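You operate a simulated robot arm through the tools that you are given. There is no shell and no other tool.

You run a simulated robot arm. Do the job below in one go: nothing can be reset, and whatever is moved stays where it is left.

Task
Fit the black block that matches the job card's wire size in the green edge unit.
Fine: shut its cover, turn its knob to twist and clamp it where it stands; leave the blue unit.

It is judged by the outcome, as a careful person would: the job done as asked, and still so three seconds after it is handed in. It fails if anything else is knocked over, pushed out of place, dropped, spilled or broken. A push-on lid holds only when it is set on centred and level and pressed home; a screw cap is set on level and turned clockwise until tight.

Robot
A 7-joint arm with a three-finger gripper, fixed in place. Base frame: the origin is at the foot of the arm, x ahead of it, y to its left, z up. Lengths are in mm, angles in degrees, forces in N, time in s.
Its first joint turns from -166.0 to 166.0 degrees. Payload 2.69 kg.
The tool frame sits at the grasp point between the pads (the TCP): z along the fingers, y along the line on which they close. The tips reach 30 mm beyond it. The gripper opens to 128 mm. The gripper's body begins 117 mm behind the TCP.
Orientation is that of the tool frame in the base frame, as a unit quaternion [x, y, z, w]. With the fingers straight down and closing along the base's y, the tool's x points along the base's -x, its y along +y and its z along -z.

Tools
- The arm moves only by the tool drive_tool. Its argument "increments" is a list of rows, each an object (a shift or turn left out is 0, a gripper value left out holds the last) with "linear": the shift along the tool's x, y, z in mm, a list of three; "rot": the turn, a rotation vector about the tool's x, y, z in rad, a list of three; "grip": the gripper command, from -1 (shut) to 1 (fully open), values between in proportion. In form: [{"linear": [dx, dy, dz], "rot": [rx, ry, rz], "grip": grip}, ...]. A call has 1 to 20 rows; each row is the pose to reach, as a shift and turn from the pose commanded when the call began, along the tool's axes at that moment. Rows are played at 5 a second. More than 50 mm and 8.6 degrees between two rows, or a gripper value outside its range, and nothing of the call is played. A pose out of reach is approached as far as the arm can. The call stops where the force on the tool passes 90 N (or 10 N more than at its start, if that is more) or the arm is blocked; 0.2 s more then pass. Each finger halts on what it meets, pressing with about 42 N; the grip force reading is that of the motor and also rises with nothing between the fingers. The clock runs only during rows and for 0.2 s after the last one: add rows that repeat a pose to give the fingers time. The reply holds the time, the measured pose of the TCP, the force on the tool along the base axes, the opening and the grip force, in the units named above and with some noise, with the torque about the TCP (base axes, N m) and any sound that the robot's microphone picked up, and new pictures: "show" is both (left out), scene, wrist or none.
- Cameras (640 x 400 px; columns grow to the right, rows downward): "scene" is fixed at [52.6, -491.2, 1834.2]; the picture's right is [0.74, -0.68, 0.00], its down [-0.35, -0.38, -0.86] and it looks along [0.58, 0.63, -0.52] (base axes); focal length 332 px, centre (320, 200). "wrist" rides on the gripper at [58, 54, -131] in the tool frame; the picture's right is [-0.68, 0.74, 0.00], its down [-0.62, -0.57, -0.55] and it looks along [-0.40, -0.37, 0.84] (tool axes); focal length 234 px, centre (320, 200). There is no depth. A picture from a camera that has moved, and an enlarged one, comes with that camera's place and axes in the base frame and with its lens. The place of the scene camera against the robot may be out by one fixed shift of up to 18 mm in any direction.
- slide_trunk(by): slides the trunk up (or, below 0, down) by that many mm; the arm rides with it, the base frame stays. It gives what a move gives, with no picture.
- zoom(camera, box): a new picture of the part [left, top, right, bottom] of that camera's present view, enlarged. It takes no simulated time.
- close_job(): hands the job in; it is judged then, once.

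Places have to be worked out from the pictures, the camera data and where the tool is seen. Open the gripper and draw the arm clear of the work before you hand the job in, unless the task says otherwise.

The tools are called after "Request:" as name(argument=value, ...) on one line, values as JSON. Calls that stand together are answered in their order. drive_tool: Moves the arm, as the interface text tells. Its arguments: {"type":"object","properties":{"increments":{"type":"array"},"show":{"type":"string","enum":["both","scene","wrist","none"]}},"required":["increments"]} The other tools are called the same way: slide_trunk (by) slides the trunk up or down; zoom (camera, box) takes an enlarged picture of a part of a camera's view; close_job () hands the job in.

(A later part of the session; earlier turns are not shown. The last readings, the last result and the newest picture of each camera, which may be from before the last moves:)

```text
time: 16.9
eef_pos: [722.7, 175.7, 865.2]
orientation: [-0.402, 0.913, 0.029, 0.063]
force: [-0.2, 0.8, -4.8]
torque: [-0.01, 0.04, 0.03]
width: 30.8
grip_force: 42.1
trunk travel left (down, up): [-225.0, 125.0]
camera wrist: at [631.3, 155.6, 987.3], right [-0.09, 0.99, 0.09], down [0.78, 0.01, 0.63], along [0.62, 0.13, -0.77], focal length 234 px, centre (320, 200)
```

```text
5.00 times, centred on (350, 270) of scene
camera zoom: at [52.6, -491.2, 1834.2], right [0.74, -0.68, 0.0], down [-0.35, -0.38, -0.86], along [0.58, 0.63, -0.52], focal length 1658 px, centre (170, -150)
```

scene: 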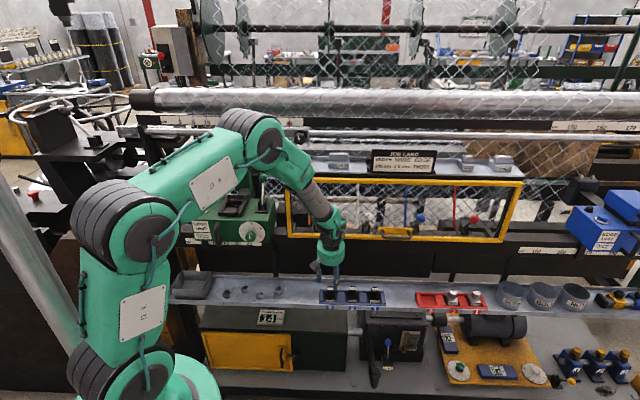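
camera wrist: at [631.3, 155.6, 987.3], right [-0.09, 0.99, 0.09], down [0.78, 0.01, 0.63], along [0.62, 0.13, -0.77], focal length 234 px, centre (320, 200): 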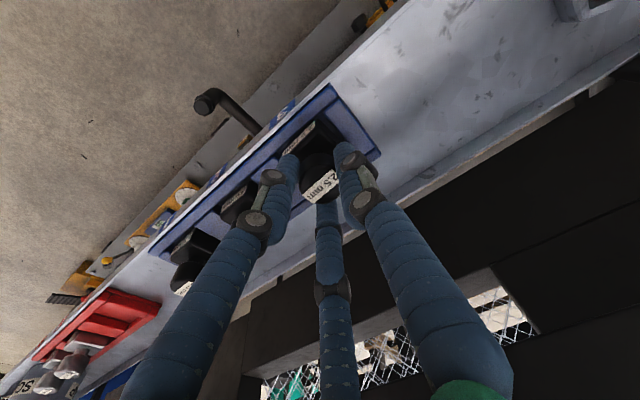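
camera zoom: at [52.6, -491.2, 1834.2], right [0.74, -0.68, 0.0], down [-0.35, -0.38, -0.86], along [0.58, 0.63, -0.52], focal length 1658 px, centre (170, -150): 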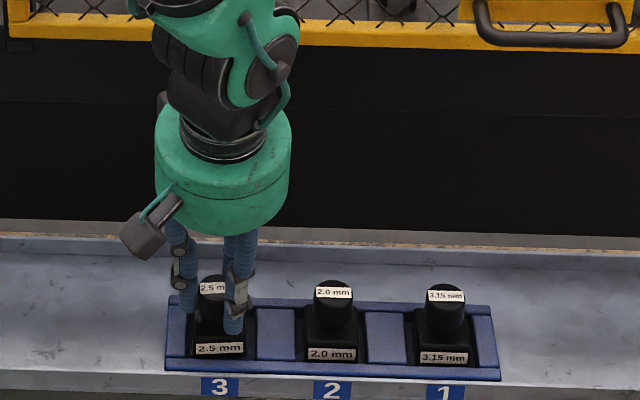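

The block is rising (4.8 N on the tool, width steady). I continue lifting gently.

Request:
drive_tool(increments=[{"linear": [-1.1, 0, -8], "grip": -1}, {"linear": [-2.5, 0, -18]}, {"linear": [-4.2, 0, -30]}, {"linear": [-6.3, 0, -45]}, {"linear": [-8.4, 0, -60]}, {"linear": [-8.4, 0, -60]}])

Request:
zoom(camera="scene", box=[290, 210, 410, 310])

Request:
zoom(camera="wrist", box=[220, 60, 420, 240])

```text
time: 18.3
eef_pos: [723.8, 175.6, 925.9]
orientation: [-0.401, 0.913, 0.028, 0.063]
force: [-0.2, 0.0, -5.6]
torque: [-0.03, 0.01, 0.01]
width: 30.8
grip_force: 42.6
trunk travel left (down, up): [-225.0, 125.0]
camera wrist: at [632.6, 156.9, 1048.3], right [-0.09, 0.99, 0.09], down [0.78, 0.01, 0.63], along [0.62, 0.13, -0.77], focal length 234 px, centre (320, 200)
```

scene: 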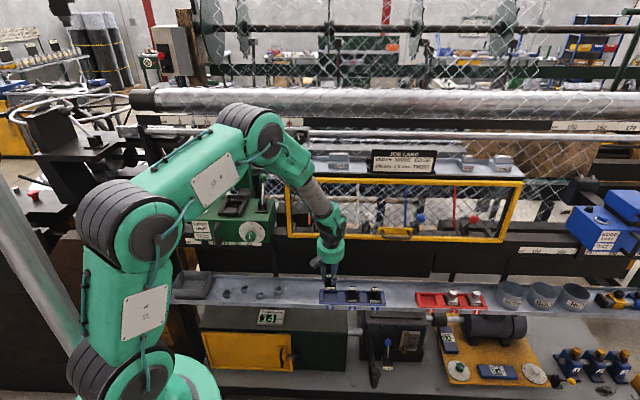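
wrist: 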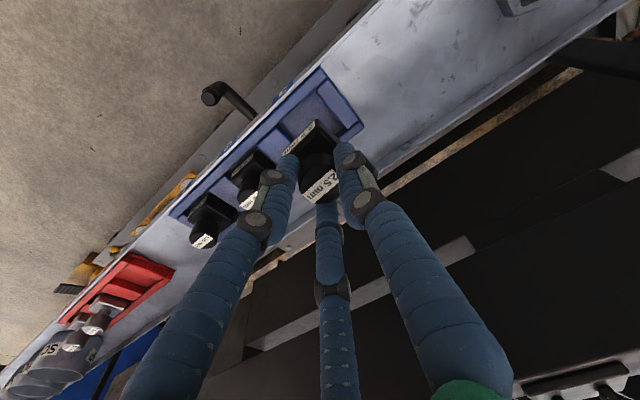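

```text
4.00 times, centred on (350, 260) of scene
camera zoom: at [52.6, -491.2, 1834.2], right [0.74, -0.68, 0.0], down [-0.35, -0.38, -0.86], along [0.58, 0.63, -0.52], focal length 1326 px, centre (200, -40)
```

zoom: 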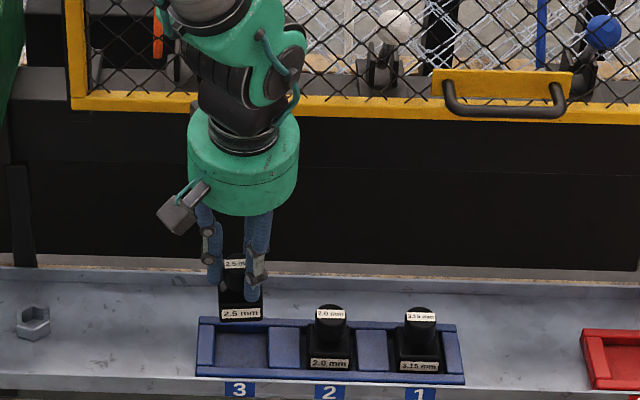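

```text
2.22 times, centred on (320, 150) of wrist
camera zoom: at [632.6, 156.9, 1048.3], right [-0.09, 0.99, 0.09], down [0.78, 0.01, 0.63], along [0.62, 0.13, -0.77], focal length 520 px, centre (320, 311)
```

zoom: 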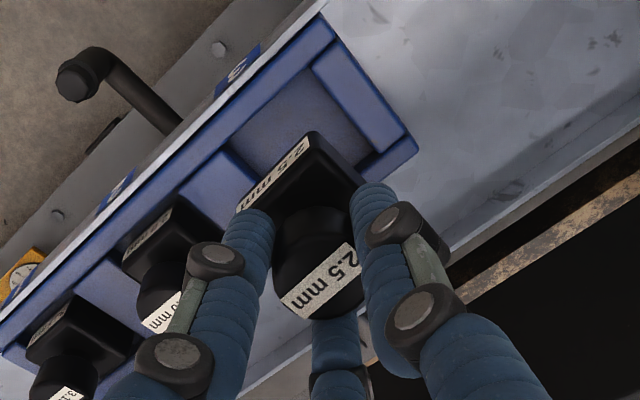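

Block 3 is out, level, and held. I draw back from the guard and rise to about z 1270 before carrying it across to the green unit.

Request:
drive_tool(increments=[{"linear": [7.1, 0, -21.2], "grip": -1}, {"linear": [22.7, 0, -53.7]}, {"linear": [27.8, 0, -89.8]}, {"linear": [22.2, 0, -129.4]}, {"linear": [16.6, 0, -169]}, {"linear": [11.1, 0, -208.6]}, {"linear": [5.5, 0, -248.2]}, {"linear": [0, 0, -287.8]}, {"linear": [-5.6, 0, -327.4]}, {"linear": [-8.4, 0, -347.1]}, {"linear": [-8.4, 0, -347.1]}])

```text
time: 20.7
eef_pos: [696.1, 145.8, 1271.6]
orientation: [-0.401, 0.913, 0.028, 0.063]
force: [0.3, -0.5, -4.3]
torque: [-0.03, 0.03, -0.01]
width: 30.8
grip_force: 41.3
trunk travel left (down, up): [-225.0, 125.0]
camera wrist: at [605.0, 127.3, 1394.6], right [-0.09, 0.99, 0.09], down [0.78, 0.01, 0.63], along [0.62, 0.13, -0.77], focal length 234 px, centre (320, 200)
```

scene: 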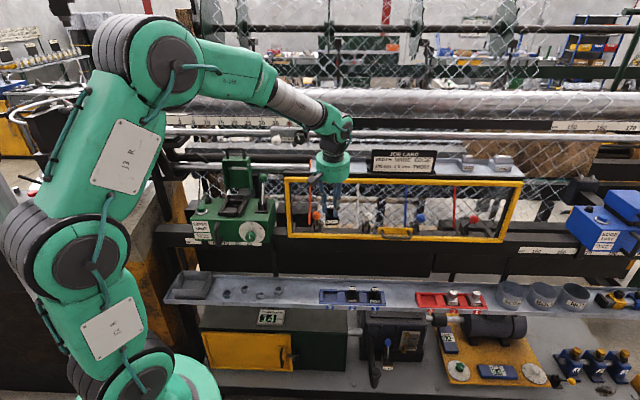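
wrist: 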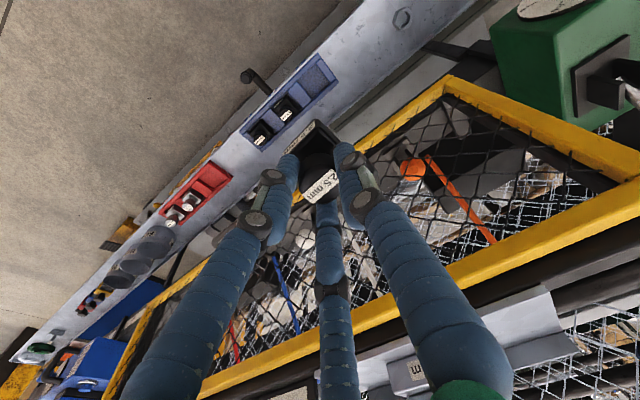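

Still held. Now I travel along −u to in front of the green unit.

Request:
drive_tool(increments=[{"linear": [0, 20, 0], "grip": -1}, {"linear": [0, 55, 0]}, {"linear": [0, 95, 0]}, {"linear": [0, 135, 0]}, {"linear": [0, 175, 0]}, {"linear": [0, 215, 0]}, {"linear": [0, 255, 0]}, {"linear": [0, 295, 0]}, {"linear": [0, 335, 0]}, {"linear": [0, 365, 0]}, {"linear": [0, 384, 0]}, {"linear": [0, 384, 0]}])

Request:
zoom(camera="wrist", box=[320, 20, 560, 200])

Request:
zoom(camera="scene", box=[180, 130, 290, 260])

```text
time: 23.3
eef_pos: [415.6, 405.9, 1271.6]
orientation: [-0.401, 0.913, 0.028, 0.063]
force: [-0.5, 0.2, -5.6]
torque: [-0.02, -0.02, 0.01]
width: 30.9
grip_force: 42.2
trunk travel left (down, up): [-225.0, 125.0]
camera wrist: at [324.6, 386.5, 1395.1], right [-0.09, 0.99, 0.09], down [0.78, 0.01, 0.63], along [0.62, 0.13, -0.77], focal length 234 px, centre (320, 200)
```

scene: 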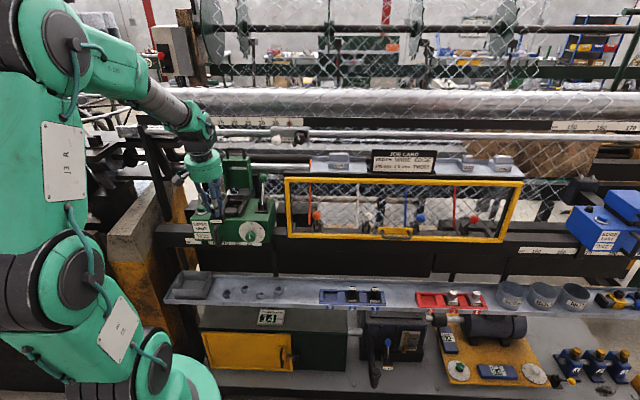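
wrist: 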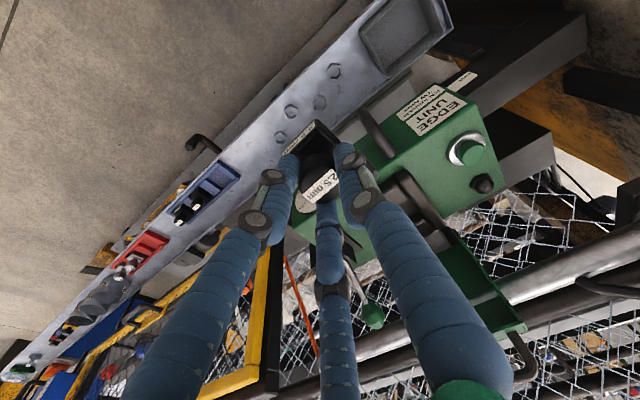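

```text
2.22 times, centred on (440, 110) of wrist
camera zoom: at [324.6, 386.5, 1395.1], right [-0.09, 0.99, 0.09], down [0.78, 0.01, 0.63], along [0.62, 0.13, -0.77], focal length 520 px, centre (53, 400)
```

zoom: 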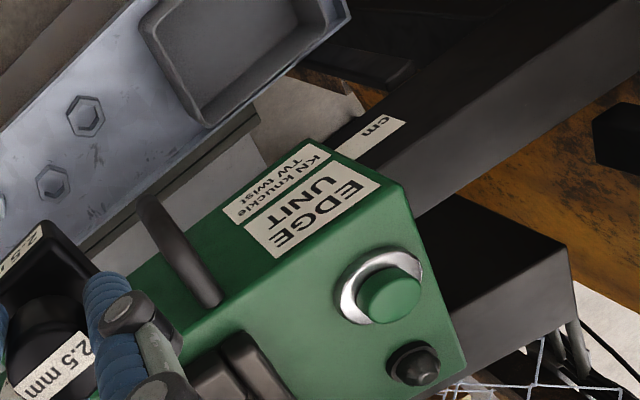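

```text
3.08 times, centred on (235, 195) of scene
camera zoom: at [52.6, -491.2, 1834.2], right [0.74, -0.68, 0.0], down [-0.35, -0.38, -0.86], along [0.58, 0.63, -0.52], focal length 1020 px, centre (582, 215)
```

zoom: 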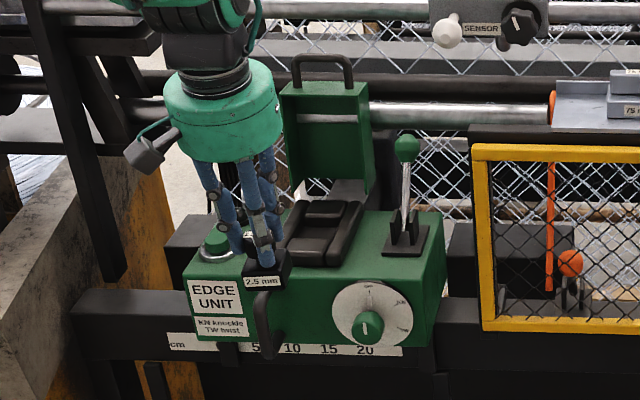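

The fingers hide the pocket from here. I rise and move slightly in so the pocket is visible above the held block, to measure it.

Request:
drive_tool(increments=[{"linear": [-10, -2, -35], "grip": -1}, {"linear": [-30, -6, -70]}, {"linear": [-60, -10, -100]}, {"linear": [-97, -14, -115.7]}, {"linear": [-97, -14, -115.7]}])

Request:
zoom(camera="wrist", box=[280, 40, 440, 160])

Request:
zoom(camera="scene", box=[190, 140, 270, 230])

```text
time: 24.5
eef_pos: [480.4, 458.9, 1398.7]
orientation: [-0.401, 0.913, 0.028, 0.063]
force: [0.9, -0.1, -5.7]
torque: [-0.04, 0.02, 0.01]
width: 30.9
grip_force: 41.6
trunk travel left (down, up): [-225.0, 125.0]
camera wrist: at [388.8, 439.1, 1521.4], right [-0.09, 0.99, 0.09], down [0.78, 0.01, 0.63], along [0.62, 0.13, -0.77], focal length 234 px, centre (320, 200)
```

scene: 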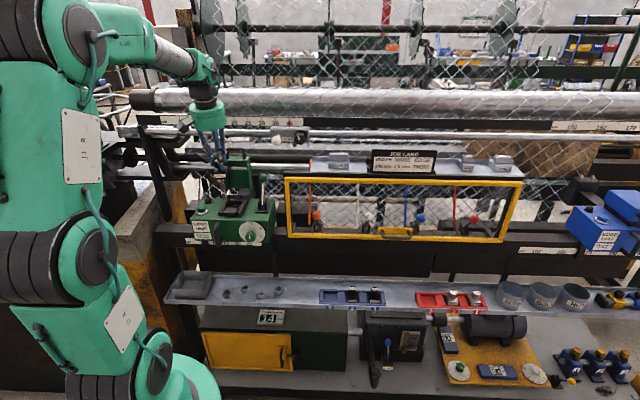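
wrist: 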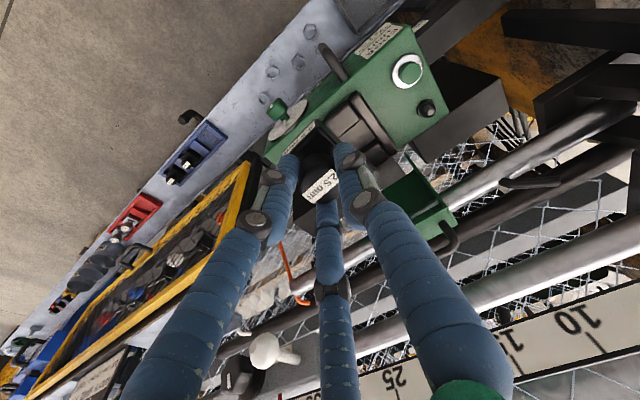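

```text
3.33 times, centred on (360, 100) of wrist
camera zoom: at [388.8, 439.1, 1521.4], right [-0.09, 0.99, 0.09], down [0.78, 0.01, 0.63], along [0.62, 0.13, -0.77], focal length 781 px, centre (187, 533)
```

zoom: 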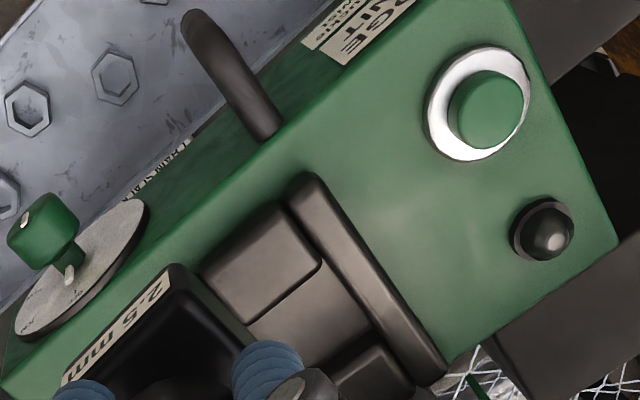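

```text
4.44 times, centred on (230, 185) of scene
camera zoom: at [52.6, -491.2, 1834.2], right [0.74, -0.68, 0.0], down [-0.35, -0.38, -0.86], along [0.58, 0.63, -0.52], focal length 1474 px, centre (720, 267)
```

zoom: 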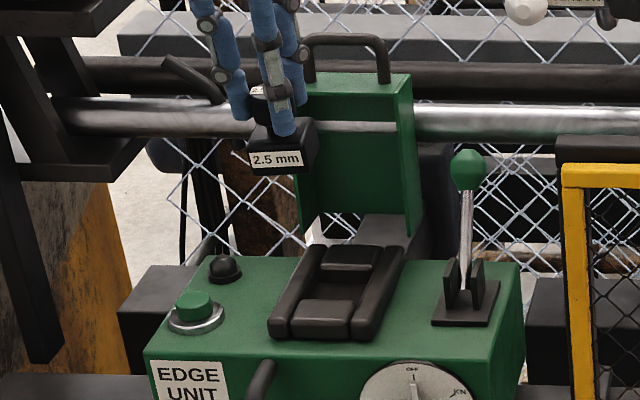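

I can see both the pocket and the held block in the scene view. I zoom tighter on the pocket and on the held block for measuring.

Request:
zoom(camera="scene", box=[222, 186, 258, 222])

Request:
zoom(camera="scene", box=[210, 140, 290, 195])

Request:
zoom(camera="wrist", box=[300, 80, 400, 160])

```text
11.11 times, centred on (240, 204) of scene
camera zoom: at [52.6, -491.2, 1834.2], right [0.74, -0.68, 0.0], down [-0.35, -0.38, -0.86], along [0.58, 0.63, -0.52], focal length 3684 px, centre (1209, 156)
```

zoom: 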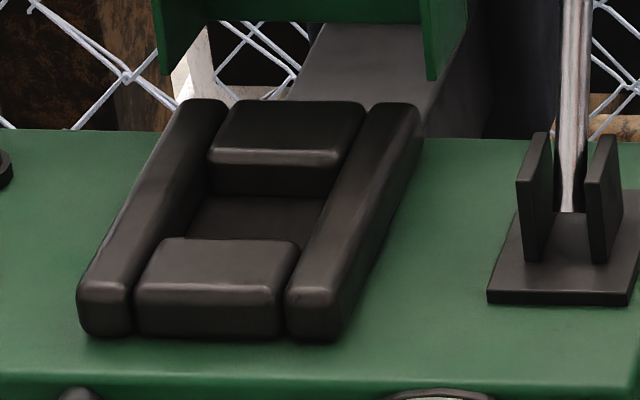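

```text
7.27 times, centred on (250, 168) of scene
camera zoom: at [52.6, -491.2, 1834.2], right [0.74, -0.68, 0.0], down [-0.35, -0.38, -0.86], along [0.58, 0.63, -0.52], focal length 2411 px, centre (829, 436)
```

zoom: 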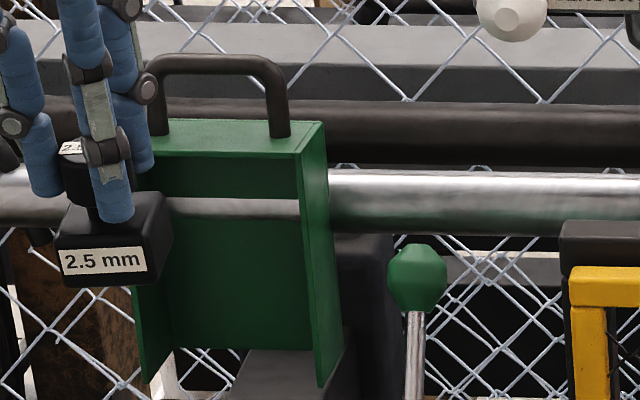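

```text
5.00 times, centred on (350, 120) of wrist
camera zoom: at [388.8, 439.1, 1521.4], right [-0.09, 0.99, 0.09], down [0.78, 0.01, 0.63], along [0.62, 0.13, -0.77], focal length 1171 px, centre (170, 600)
```

zoom: 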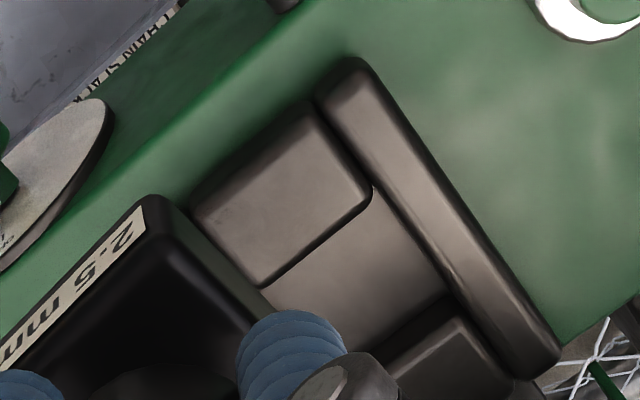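

Triangulating gives the pocket centre at about base (553, 556) with pad tops ≈1147 and floor ≈1130; the machine axes sit at 45° in base. The open lid's front edges are at about V≈859, so there's room. I move the block to 100 mm above its seat.

Request:
drive_tool(increments=[{"linear": [-25, 3, 5], "grip": -1}, {"linear": [-60, 7, 20]}, {"linear": [-95, 11, 45]}, {"linear": [-104.6, 12.4, 85]}, {"linear": [-104.6, 12.4, 124.4]}, {"linear": [-104.6, 12.4, 124.4]}])

Request:
zoom(camera="scene", box=[210, 140, 280, 225])

Request:
zoom(camera="wrist", box=[260, 60, 400, 200])

```text
time: 25.9
eef_pos: [551.1, 554.8, 1291.6]
orientation: [-0.401, 0.913, 0.028, 0.064]
force: [0.4, 0.0, -5.9]
torque: [-0.05, 0.02, 0.0]
width: 31.1
grip_force: 42.4
trunk travel left (down, up): [-225.0, 125.0]
camera wrist: at [461.1, 536.2, 1414.5], right [-0.09, 0.99, 0.09], down [0.78, 0.01, 0.63], along [0.62, 0.13, -0.77], focal length 234 px, centre (320, 200)
```

scene: 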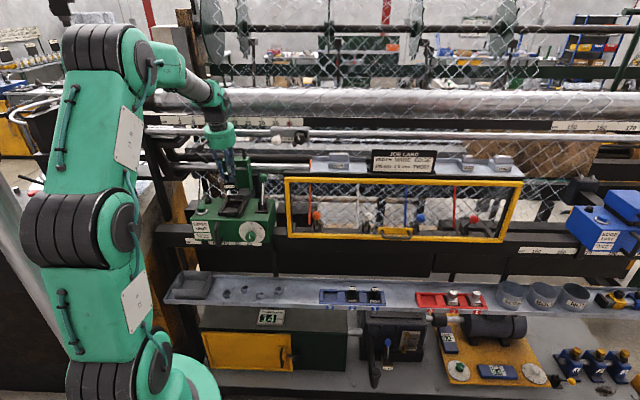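
wrist: 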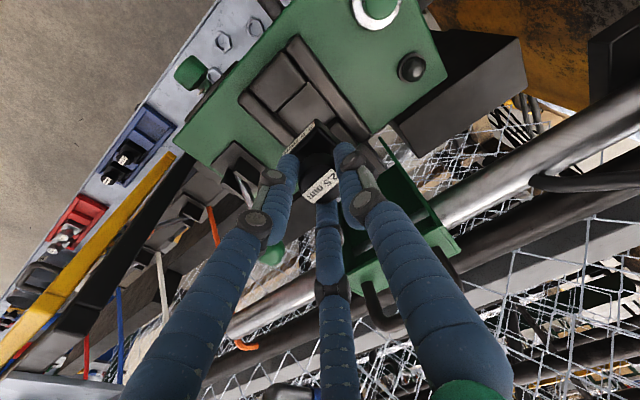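

```text
4.71 times, centred on (245, 182) of scene
camera zoom: at [52.6, -491.2, 1834.2], right [0.74, -0.68, 0.0], down [-0.35, -0.38, -0.86], along [0.58, 0.63, -0.52], focal length 1560 px, centre (673, 282)
```

zoom: 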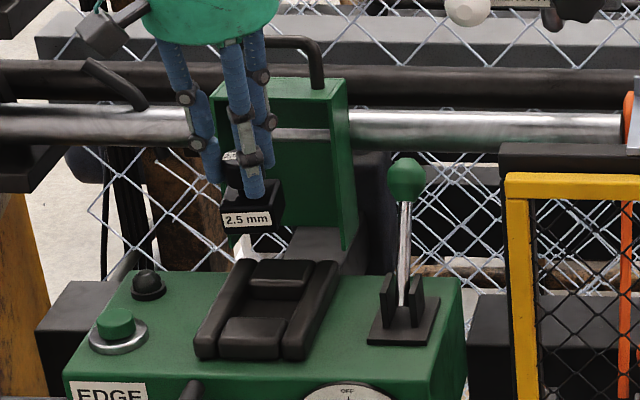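

```text
2.86 times, centred on (330, 130) of wrist
camera zoom: at [461.1, 536.2, 1414.5], right [-0.09, 0.99, 0.09], down [0.78, 0.01, 0.63], along [0.62, 0.13, -0.77], focal length 669 px, centre (291, 400)
```

zoom: 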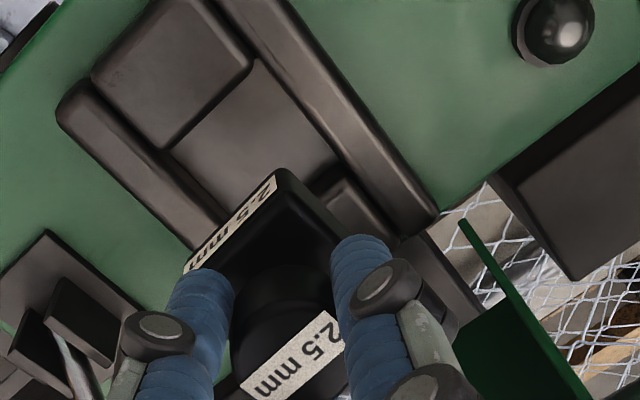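

I need a finer lateral comparison between block and pocket before lowering, so I zoom in tightly on the scene view.

Request:
zoom(camera="scene", box=[222, 170, 262, 220])

Request:
zoom(camera="wrist", box=[270, 100, 370, 200])

```text
8.00 times, centred on (242, 195) of scene
camera zoom: at [52.6, -491.2, 1834.2], right [0.74, -0.68, 0.0], down [-0.35, -0.38, -0.86], along [0.58, 0.63, -0.52], focal length 2652 px, centre (944, 240)
```

zoom: 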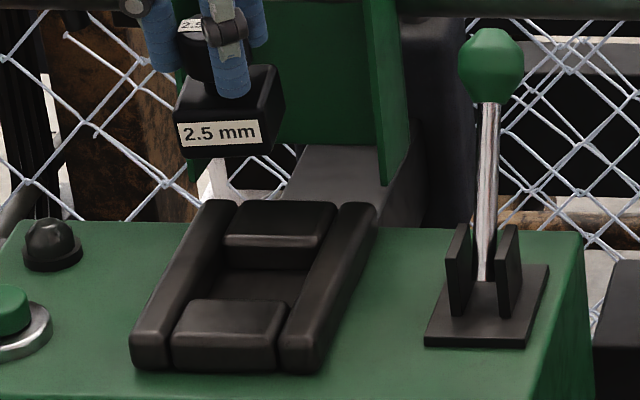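

```text
4.00 times, centred on (320, 150) of wrist
camera zoom: at [461.1, 536.2, 1414.5], right [-0.09, 0.99, 0.09], down [0.78, 0.01, 0.63], along [0.62, 0.13, -0.77], focal length 937 px, centre (320, 400)
```

zoom: 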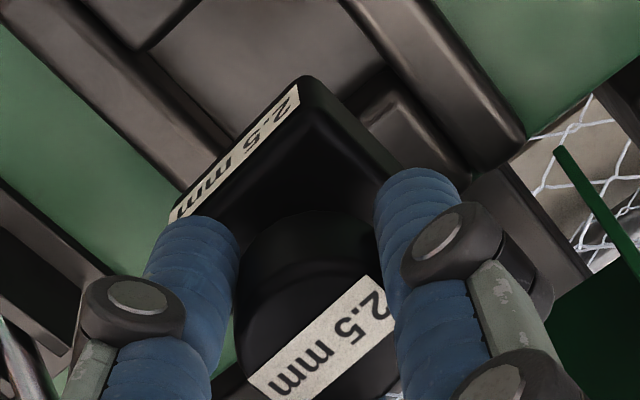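

Both cameras together put the block within about 2 mm of the pocket centre, with 3–4 mm clearance each side. I lower straight down, slowly near the pads.

Request:
drive_tool(increments=[{"linear": [4.2, 0, 29.7], "grip": -1}, {"linear": [8, 0, 57]}, {"linear": [10.4, 0, 74.3]}, {"linear": [11.3, 0, 80.2]}, {"linear": [11.3, 0, 80.2]}])

Request:
zoom(camera="scene", box=[222, 170, 262, 220])

Request:
zoom(camera="wrist", box=[260, 60, 400, 200])

```text
time: 27.1
eef_pos: [551.7, 552.3, 1210.9]
orientation: [-0.401, 0.913, 0.027, 0.063]
force: [-0.3, -0.6, -3.9]
torque: [0.02, 0.06, 0.05]
width: 30.9
grip_force: 42.4
trunk travel left (down, up): [-225.0, 125.0]
camera wrist: at [461.1, 533.4, 1332.4], right [-0.09, 0.99, 0.09], down [0.78, 0.01, 0.63], along [0.62, 0.13, -0.77], focal length 234 px, centre (320, 200)
```

scene: 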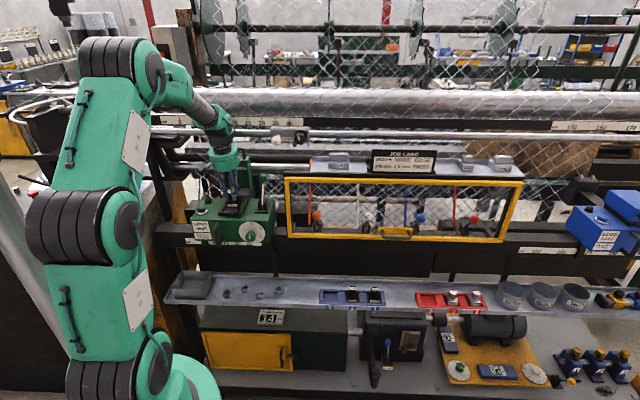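
wrist: 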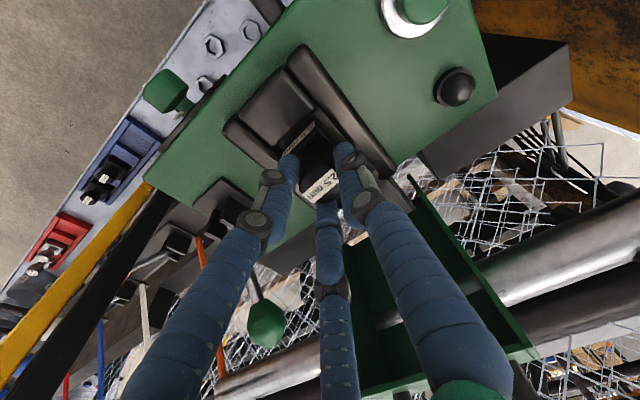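

```text
8.00 times, centred on (242, 195) of scene
camera zoom: at [52.6, -491.2, 1834.2], right [0.74, -0.68, 0.0], down [-0.35, -0.38, -0.86], along [0.58, 0.63, -0.52], focal length 2652 px, centre (944, 240)
```

zoom: 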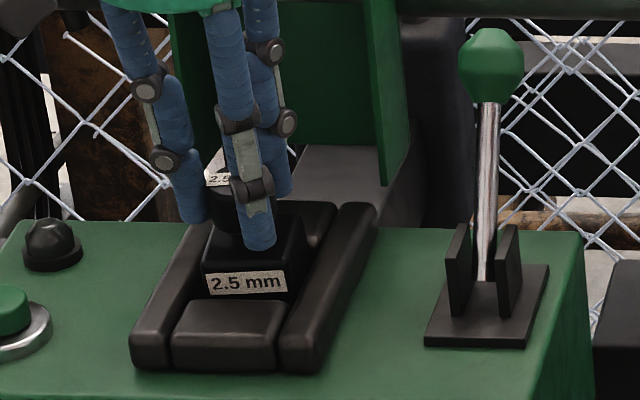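

```text
2.86 times, centred on (330, 130) of wrist
camera zoom: at [461.1, 533.4, 1332.4], right [-0.09, 0.99, 0.09], down [0.78, 0.01, 0.63], along [0.62, 0.13, -0.77], focal length 669 px, centre (291, 400)
```

zoom: 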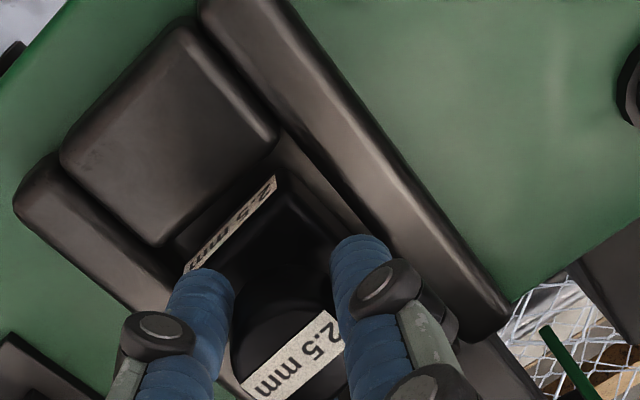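

The block is just entering the pocket and looks clear on all sides. I keep lowering in small steps while watching force.

Request:
drive_tool(increments=[{"linear": [0.6, 0, 4], "grip": -1}, {"linear": [1.1, 0, 8]}, {"linear": [1.7, 0, 12]}, {"linear": [1.7, 0, 12]}], show="wrist")

Request:
zoom(camera="scene", box=[222, 180, 262, 220])

```text
time: 28.1
eef_pos: [552.1, 553.3, 1202.4]
orientation: [-0.4, 0.914, 0.03, 0.066]
force: [6.5, 0.7, 31.8]
torque: [0.09, 0.18, -0.17]
width: 31.1
grip_force: 42.0
trunk travel left (down, up): [-225.0, 125.0]
camera wrist: at [460.7, 533.7, 1324.2], right [-0.09, 0.99, 0.1], down [0.78, 0.01, 0.63], along [0.63, 0.13, -0.77], focal length 234 px, centre (320, 200)
```

wrist: 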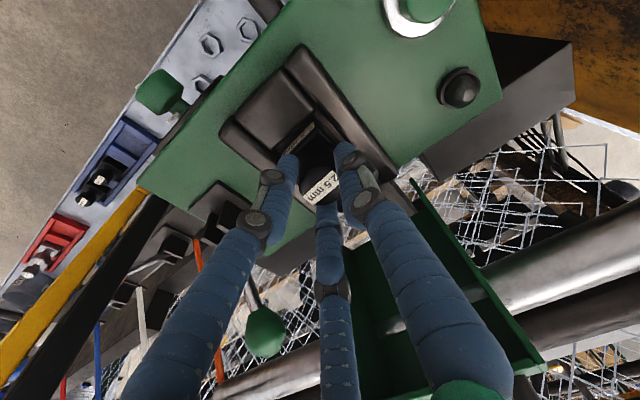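

```text
10.00 times, centred on (242, 200) of scene
camera zoom: at [52.6, -491.2, 1834.2], right [0.74, -0.68, 0.0], down [-0.35, -0.38, -0.86], along [0.58, 0.63, -0.52], focal length 3315 px, centre (1100, 200)
```

zoom: 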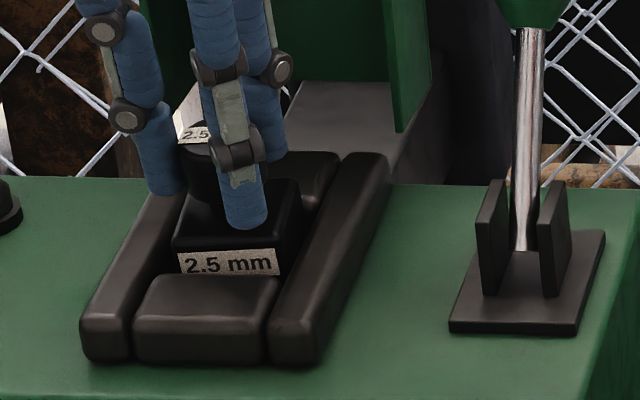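

Contact of about 36 N came some 10 mm early; the torque puts it at the front-left corner (−U, −V). I raise 8 mm, shift +3 mm U and +2.5 mm V, and lower again.

Request:
drive_tool(increments=[{"linear": [-1.1, 0, -7.9], "grip": -1}, {"linear": [-3.5, -3.1, -7.6]}, {"linear": [-3.5, -3.1, -7.6]}, {"linear": [-2.9, -3.1, -3.6]}, {"linear": [-2.4, -3.1, 0.3]}, {"linear": [-2.0, -3.1, 3.3]}, {"linear": [-2.0, -3.1, 3.3]}], show="wrist")

Request:
zoom(camera="scene", box=[222, 180, 262, 220])

Request:
zoom(camera="wrist", box=[260, 60, 400, 200])

```text
time: 29.7
eef_pos: [556.0, 550.9, 1198.7]
orientation: [-0.401, 0.913, 0.029, 0.067]
force: [1.5, 3.6, 28.9]
torque: [0.17, 0.58, -0.07]
width: 31.1
grip_force: 42.3
trunk travel left (down, up): [-225.0, 125.0]
camera wrist: at [464.8, 532.4, 1320.8], right [-0.09, 0.99, 0.1], down [0.78, 0.01, 0.63], along [0.63, 0.13, -0.77], focal length 234 px, centre (320, 200)
```

wrist: 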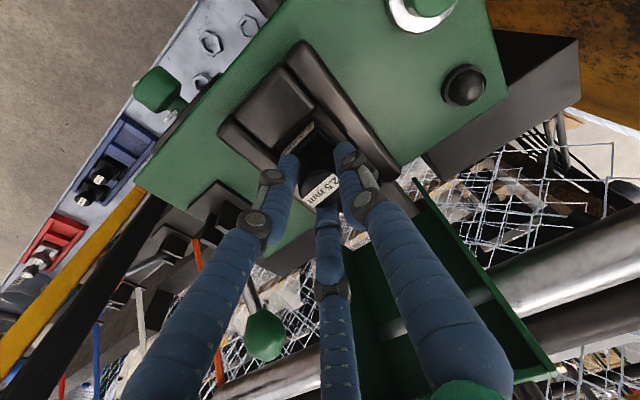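

```text
10.00 times, centred on (242, 200) of scene
camera zoom: at [52.6, -491.2, 1834.2], right [0.74, -0.68, 0.0], down [-0.35, -0.38, -0.86], along [0.58, 0.63, -0.52], focal length 3315 px, centre (1100, 200)
```

zoom: 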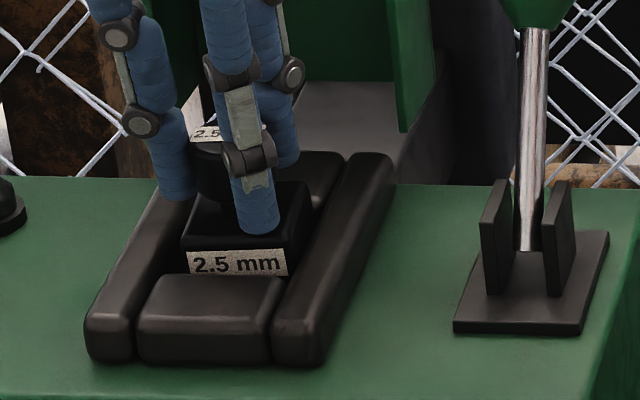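

```text
2.86 times, centred on (330, 130) of wrist
camera zoom: at [464.8, 532.4, 1320.8], right [-0.09, 0.99, 0.1], down [0.78, 0.01, 0.63], along [0.63, 0.13, -0.77], focal length 669 px, centre (291, 400)
```

zoom: 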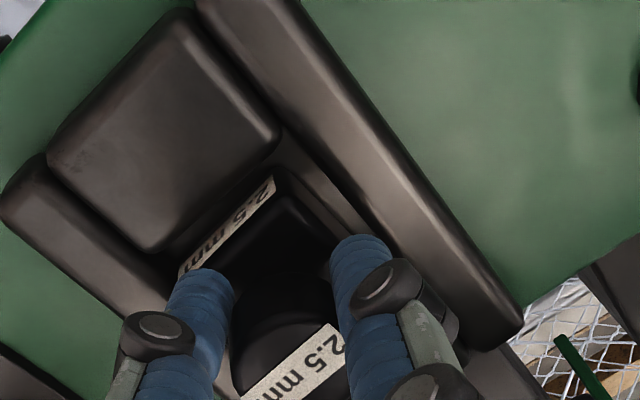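

The unit shifted about 2 mm with the block's drag, so the block is still hung on its front-left corner. I lift fully clear to re-measure rather than push.

Request:
drive_tool(increments=[{"linear": [-1.4, 0, -10], "grip": -1}, {"linear": [-3.5, 0, -25]}, {"linear": [-4.9, 0, -35]}, {"linear": [-4.9, 0, -35]}])

Request:
zoom(camera="scene", box=[222, 175, 262, 215])

Request:
zoom(camera="wrist", box=[260, 60, 400, 200])

Request:
zoom(camera="scene", box=[180, 140, 300, 260])

```text
time: 30.7
eef_pos: [554.7, 553.4, 1230.6]
orientation: [-0.401, 0.914, 0.027, 0.062]
force: [-0.5, 0.3, -4.9]
torque: [-0.01, 0.03, 0.01]
width: 30.9
grip_force: 42.4
trunk travel left (down, up): [-225.0, 125.0]
camera wrist: at [463.8, 533.9, 1352.8], right [-0.09, 0.99, 0.09], down [0.78, 0.01, 0.63], along [0.62, 0.13, -0.77], focal length 234 px, centre (320, 200)
```

scene: 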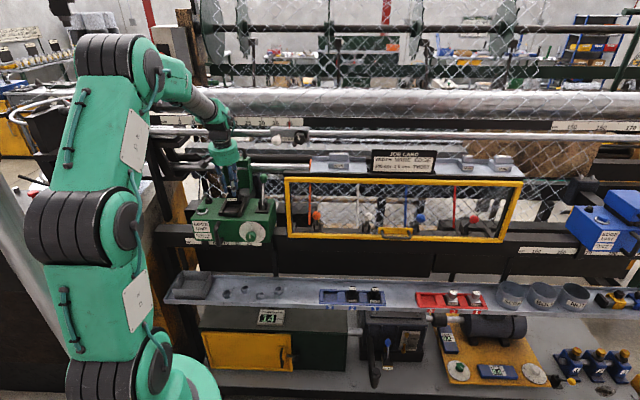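
wrist: 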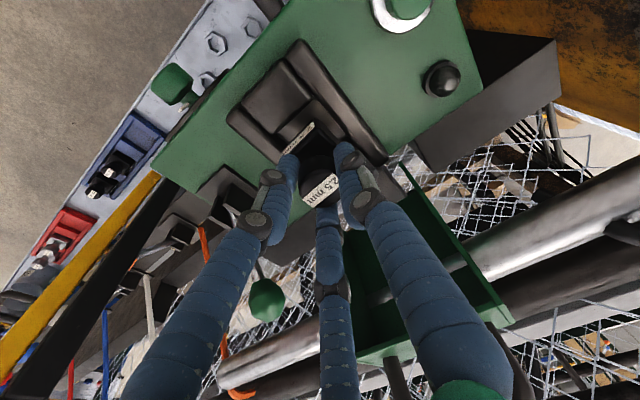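

```text
10.00 times, centred on (242, 195) of scene
camera zoom: at [52.6, -491.2, 1834.2], right [0.74, -0.68, 0.0], down [-0.35, -0.38, -0.86], along [0.58, 0.63, -0.52], focal length 3315 px, centre (1100, 250)
```

zoom: 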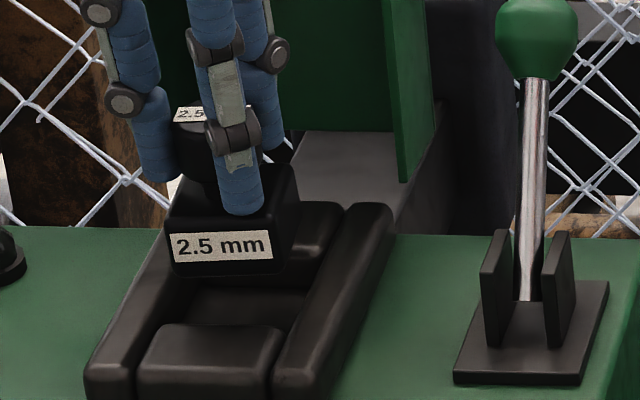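

```text
2.86 times, centred on (330, 130) of wrist
camera zoom: at [463.8, 533.9, 1352.8], right [-0.09, 0.99, 0.09], down [0.78, 0.01, 0.63], along [0.62, 0.13, -0.77], focal length 669 px, centre (291, 400)
```

zoom: 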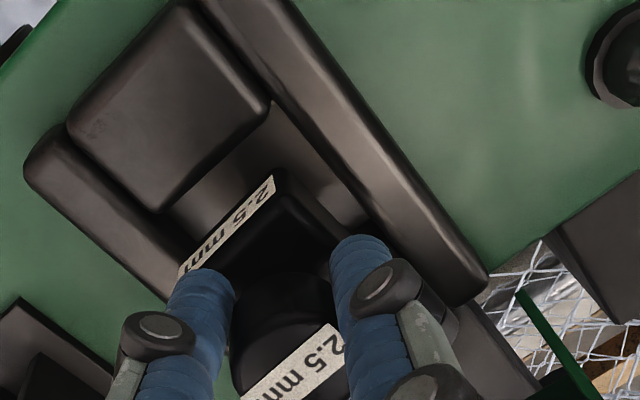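

```text
3.33 times, centred on (240, 200) of scene
camera zoom: at [52.6, -491.2, 1834.2], right [0.74, -0.68, 0.0], down [-0.35, -0.38, -0.86], along [0.58, 0.63, -0.52], focal length 1105 px, centre (587, 200)
```

zoom: 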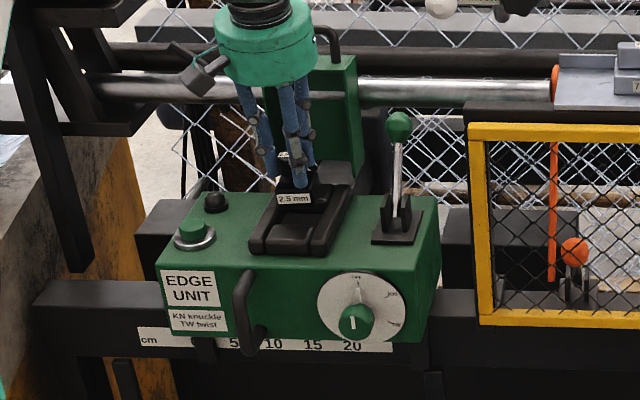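

The block seems slightly rotated in the grip. I zoom tightly on it in both cameras to measure roll and yaw.

Request:
zoom(camera="scene", box=[228, 182, 254, 206])

Request:
zoom(camera="wrist", box=[290, 110, 350, 150])

Request:
zoom(camera="wrist", box=[280, 110, 360, 210])

```text
16.00 times, centred on (241, 194) of scene
camera zoom: at [52.6, -491.2, 1834.2], right [0.74, -0.68, 0.0], down [-0.35, -0.38, -0.86], along [0.58, 0.63, -0.52], focal length 5304 px, centre (1584, 296)
```

zoom: 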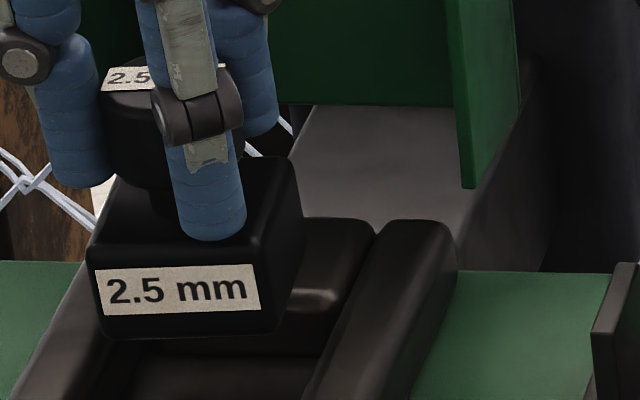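

```text
10.00 times, centred on (320, 130) of wrist
camera zoom: at [463.8, 533.9, 1352.8], right [-0.09, 0.99, 0.09], down [0.78, 0.01, 0.63], along [0.62, 0.13, -0.77], focal length 2342 px, centre (320, 900)
```

zoom: 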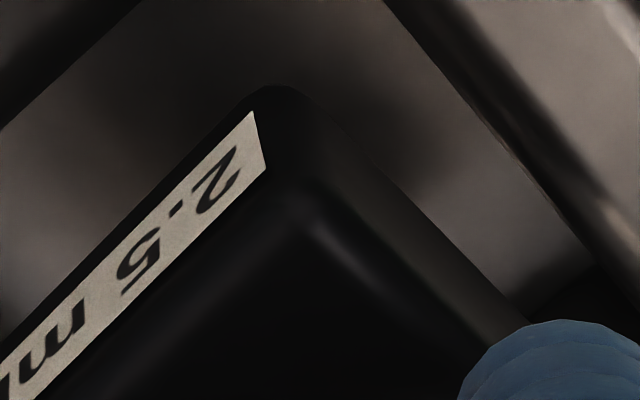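

```text
4.00 times, centred on (320, 160) of wrist
camera zoom: at [463.8, 533.9, 1352.8], right [-0.09, 0.99, 0.09], down [0.78, 0.01, 0.63], along [0.62, 0.13, -0.77], focal length 937 px, centre (320, 360)
```

zoom: 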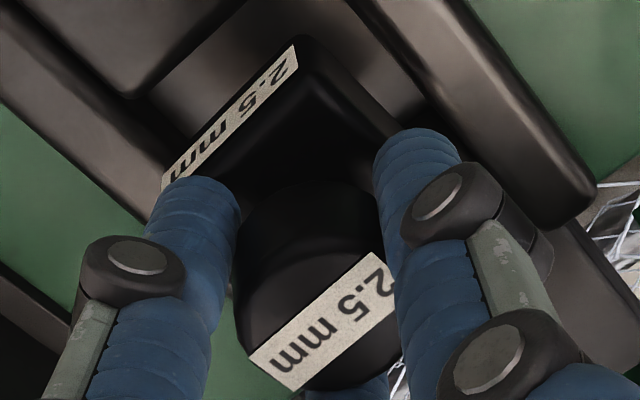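

Measurements indicate the block sits slightly yawed (~3° CCW), front-down and −U-down in the grip, so its front-left corner reached the floor first. I correct the tool attitude (less tilt, small yaw and roll) with a small compensating shift, still above the pocket.

Request:
drive_tool(increments=[{"linear": [-1.2, 0, 0.2], "rot": [-0.02, 0.035, 0.026], "grip": -1}, {"linear": [-2.3, 0, 0.3], "rot": [-0.04, 0.07, 0.052]}, {"linear": [-2.3, 0, 0.3], "rot": [-0.04, 0.07, 0.052]}])

Request:
zoom(camera="scene", box=[228, 182, 254, 206])

Request:
zoom(camera="wrist", box=[260, 60, 400, 200])

Request:
zoom(camera="scene", box=[222, 175, 262, 215])

```text
time: 31.5
eef_pos: [556.2, 554.2, 1230.7]
orientation: [-0.379, 0.925, 0.034, 0.022]
force: [0.5, 1.2, -4.8]
torque: [-0.02, -0.01, -0.01]
width: 30.8
grip_force: 42.1
trunk travel left (down, up): [-225.0, 125.0]
camera wrist: at [475.3, 542.3, 1360.3], right [-0.04, 1.0, 0.08], down [0.83, -0.01, 0.56], along [0.56, 0.08, -0.82], focal length 234 px, centre (320, 200)
```

scene: 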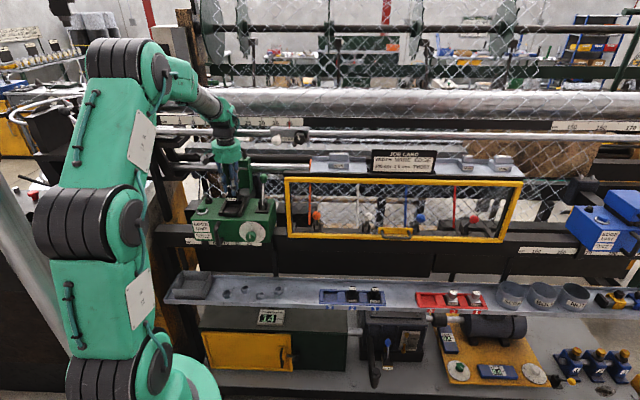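
wrist: 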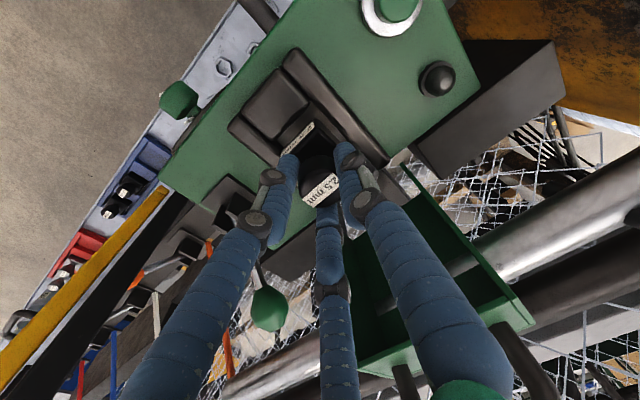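

```text
16.00 times, centred on (241, 194) of scene
camera zoom: at [52.6, -491.2, 1834.2], right [0.74, -0.68, 0.0], down [-0.35, -0.38, -0.86], along [0.58, 0.63, -0.52], focal length 5304 px, centre (1584, 296)
```

zoom: 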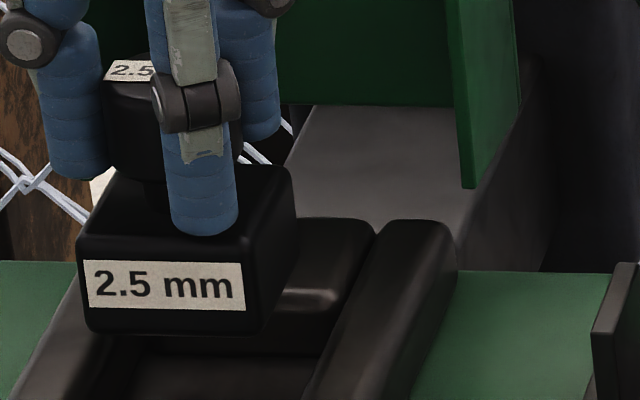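

```text
2.86 times, centred on (330, 130) of wrist
camera zoom: at [475.3, 542.3, 1360.3], right [-0.04, 1.0, 0.08], down [0.83, -0.01, 0.56], along [0.56, 0.08, -0.82], focal length 669 px, centre (291, 400)
```

zoom: 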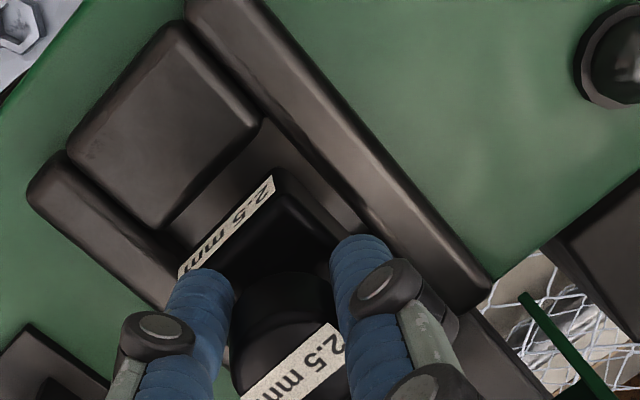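

```text
10.00 times, centred on (242, 195) of scene
camera zoom: at [52.6, -491.2, 1834.2], right [0.74, -0.68, 0.0], down [-0.35, -0.38, -0.86], along [0.58, 0.63, -0.52], focal length 3315 px, centre (1100, 250)
```

zoom: 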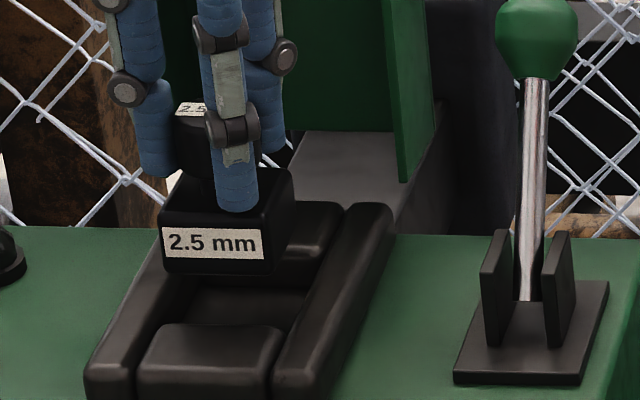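

The block now looks level and square to the pocket, centred within ~1 mm in U; I estimate it's ~2.5 mm too far back, so I shift that much forward and lower to just above the earlier contact height.

Request:
drive_tool(increments=[{"linear": [2.5, 0, -0.2], "grip": -1}, {"linear": [3.2, -0.5, 10]}, {"linear": [4.0, -1.0, 21.8]}, {"linear": [4.2, -1.2, 25.8]}, {"linear": [4.2, -1.2, 25.8]}])

Request:
zoom(camera="scene", box=[222, 180, 262, 220])

Request:
zoom(camera="wrist", box=[260, 60, 400, 200])

```text
time: 32.7
eef_pos: [554.5, 553.5, 1203.8]
orientation: [-0.379, 0.924, 0.034, 0.022]
force: [-0.1, -0.7, -4.7]
torque: [0.01, -0.03, 0.0]
width: 30.8
grip_force: 42.3
trunk travel left (down, up): [-225.0, 125.0]
camera wrist: at [472.7, 540.4, 1333.8], right [-0.04, 1.0, 0.08], down [0.83, -0.01, 0.56], along [0.56, 0.09, -0.82], focal length 234 px, centre (320, 200)
```

scene: 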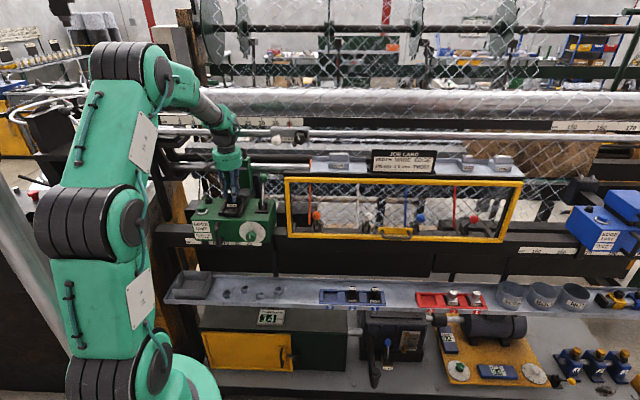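
wrist: 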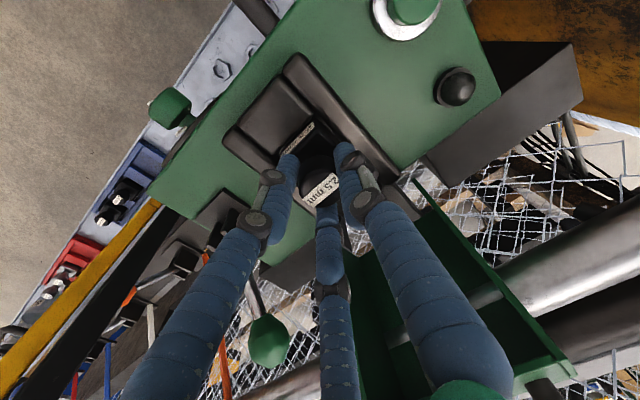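

```text
10.00 times, centred on (242, 200) of scene
camera zoom: at [52.6, -491.2, 1834.2], right [0.74, -0.68, 0.0], down [-0.35, -0.38, -0.86], along [0.58, 0.63, -0.52], focal length 3315 px, centre (1100, 200)
```

zoom: 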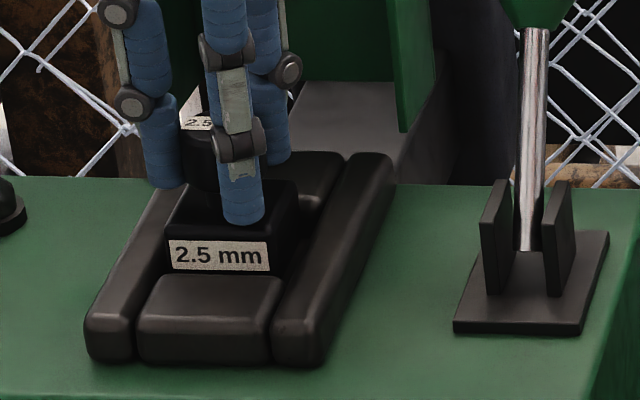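

```text
2.86 times, centred on (330, 130) of wrist
camera zoom: at [472.7, 540.4, 1333.8], right [-0.04, 1.0, 0.08], down [0.83, -0.01, 0.56], along [0.56, 0.09, -0.82], focal length 669 px, centre (291, 400)
```

zoom: 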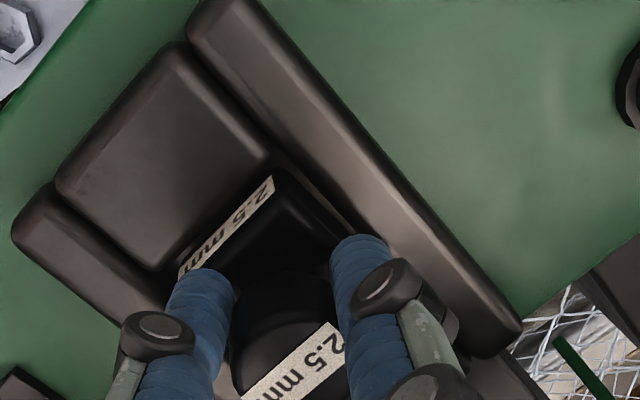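

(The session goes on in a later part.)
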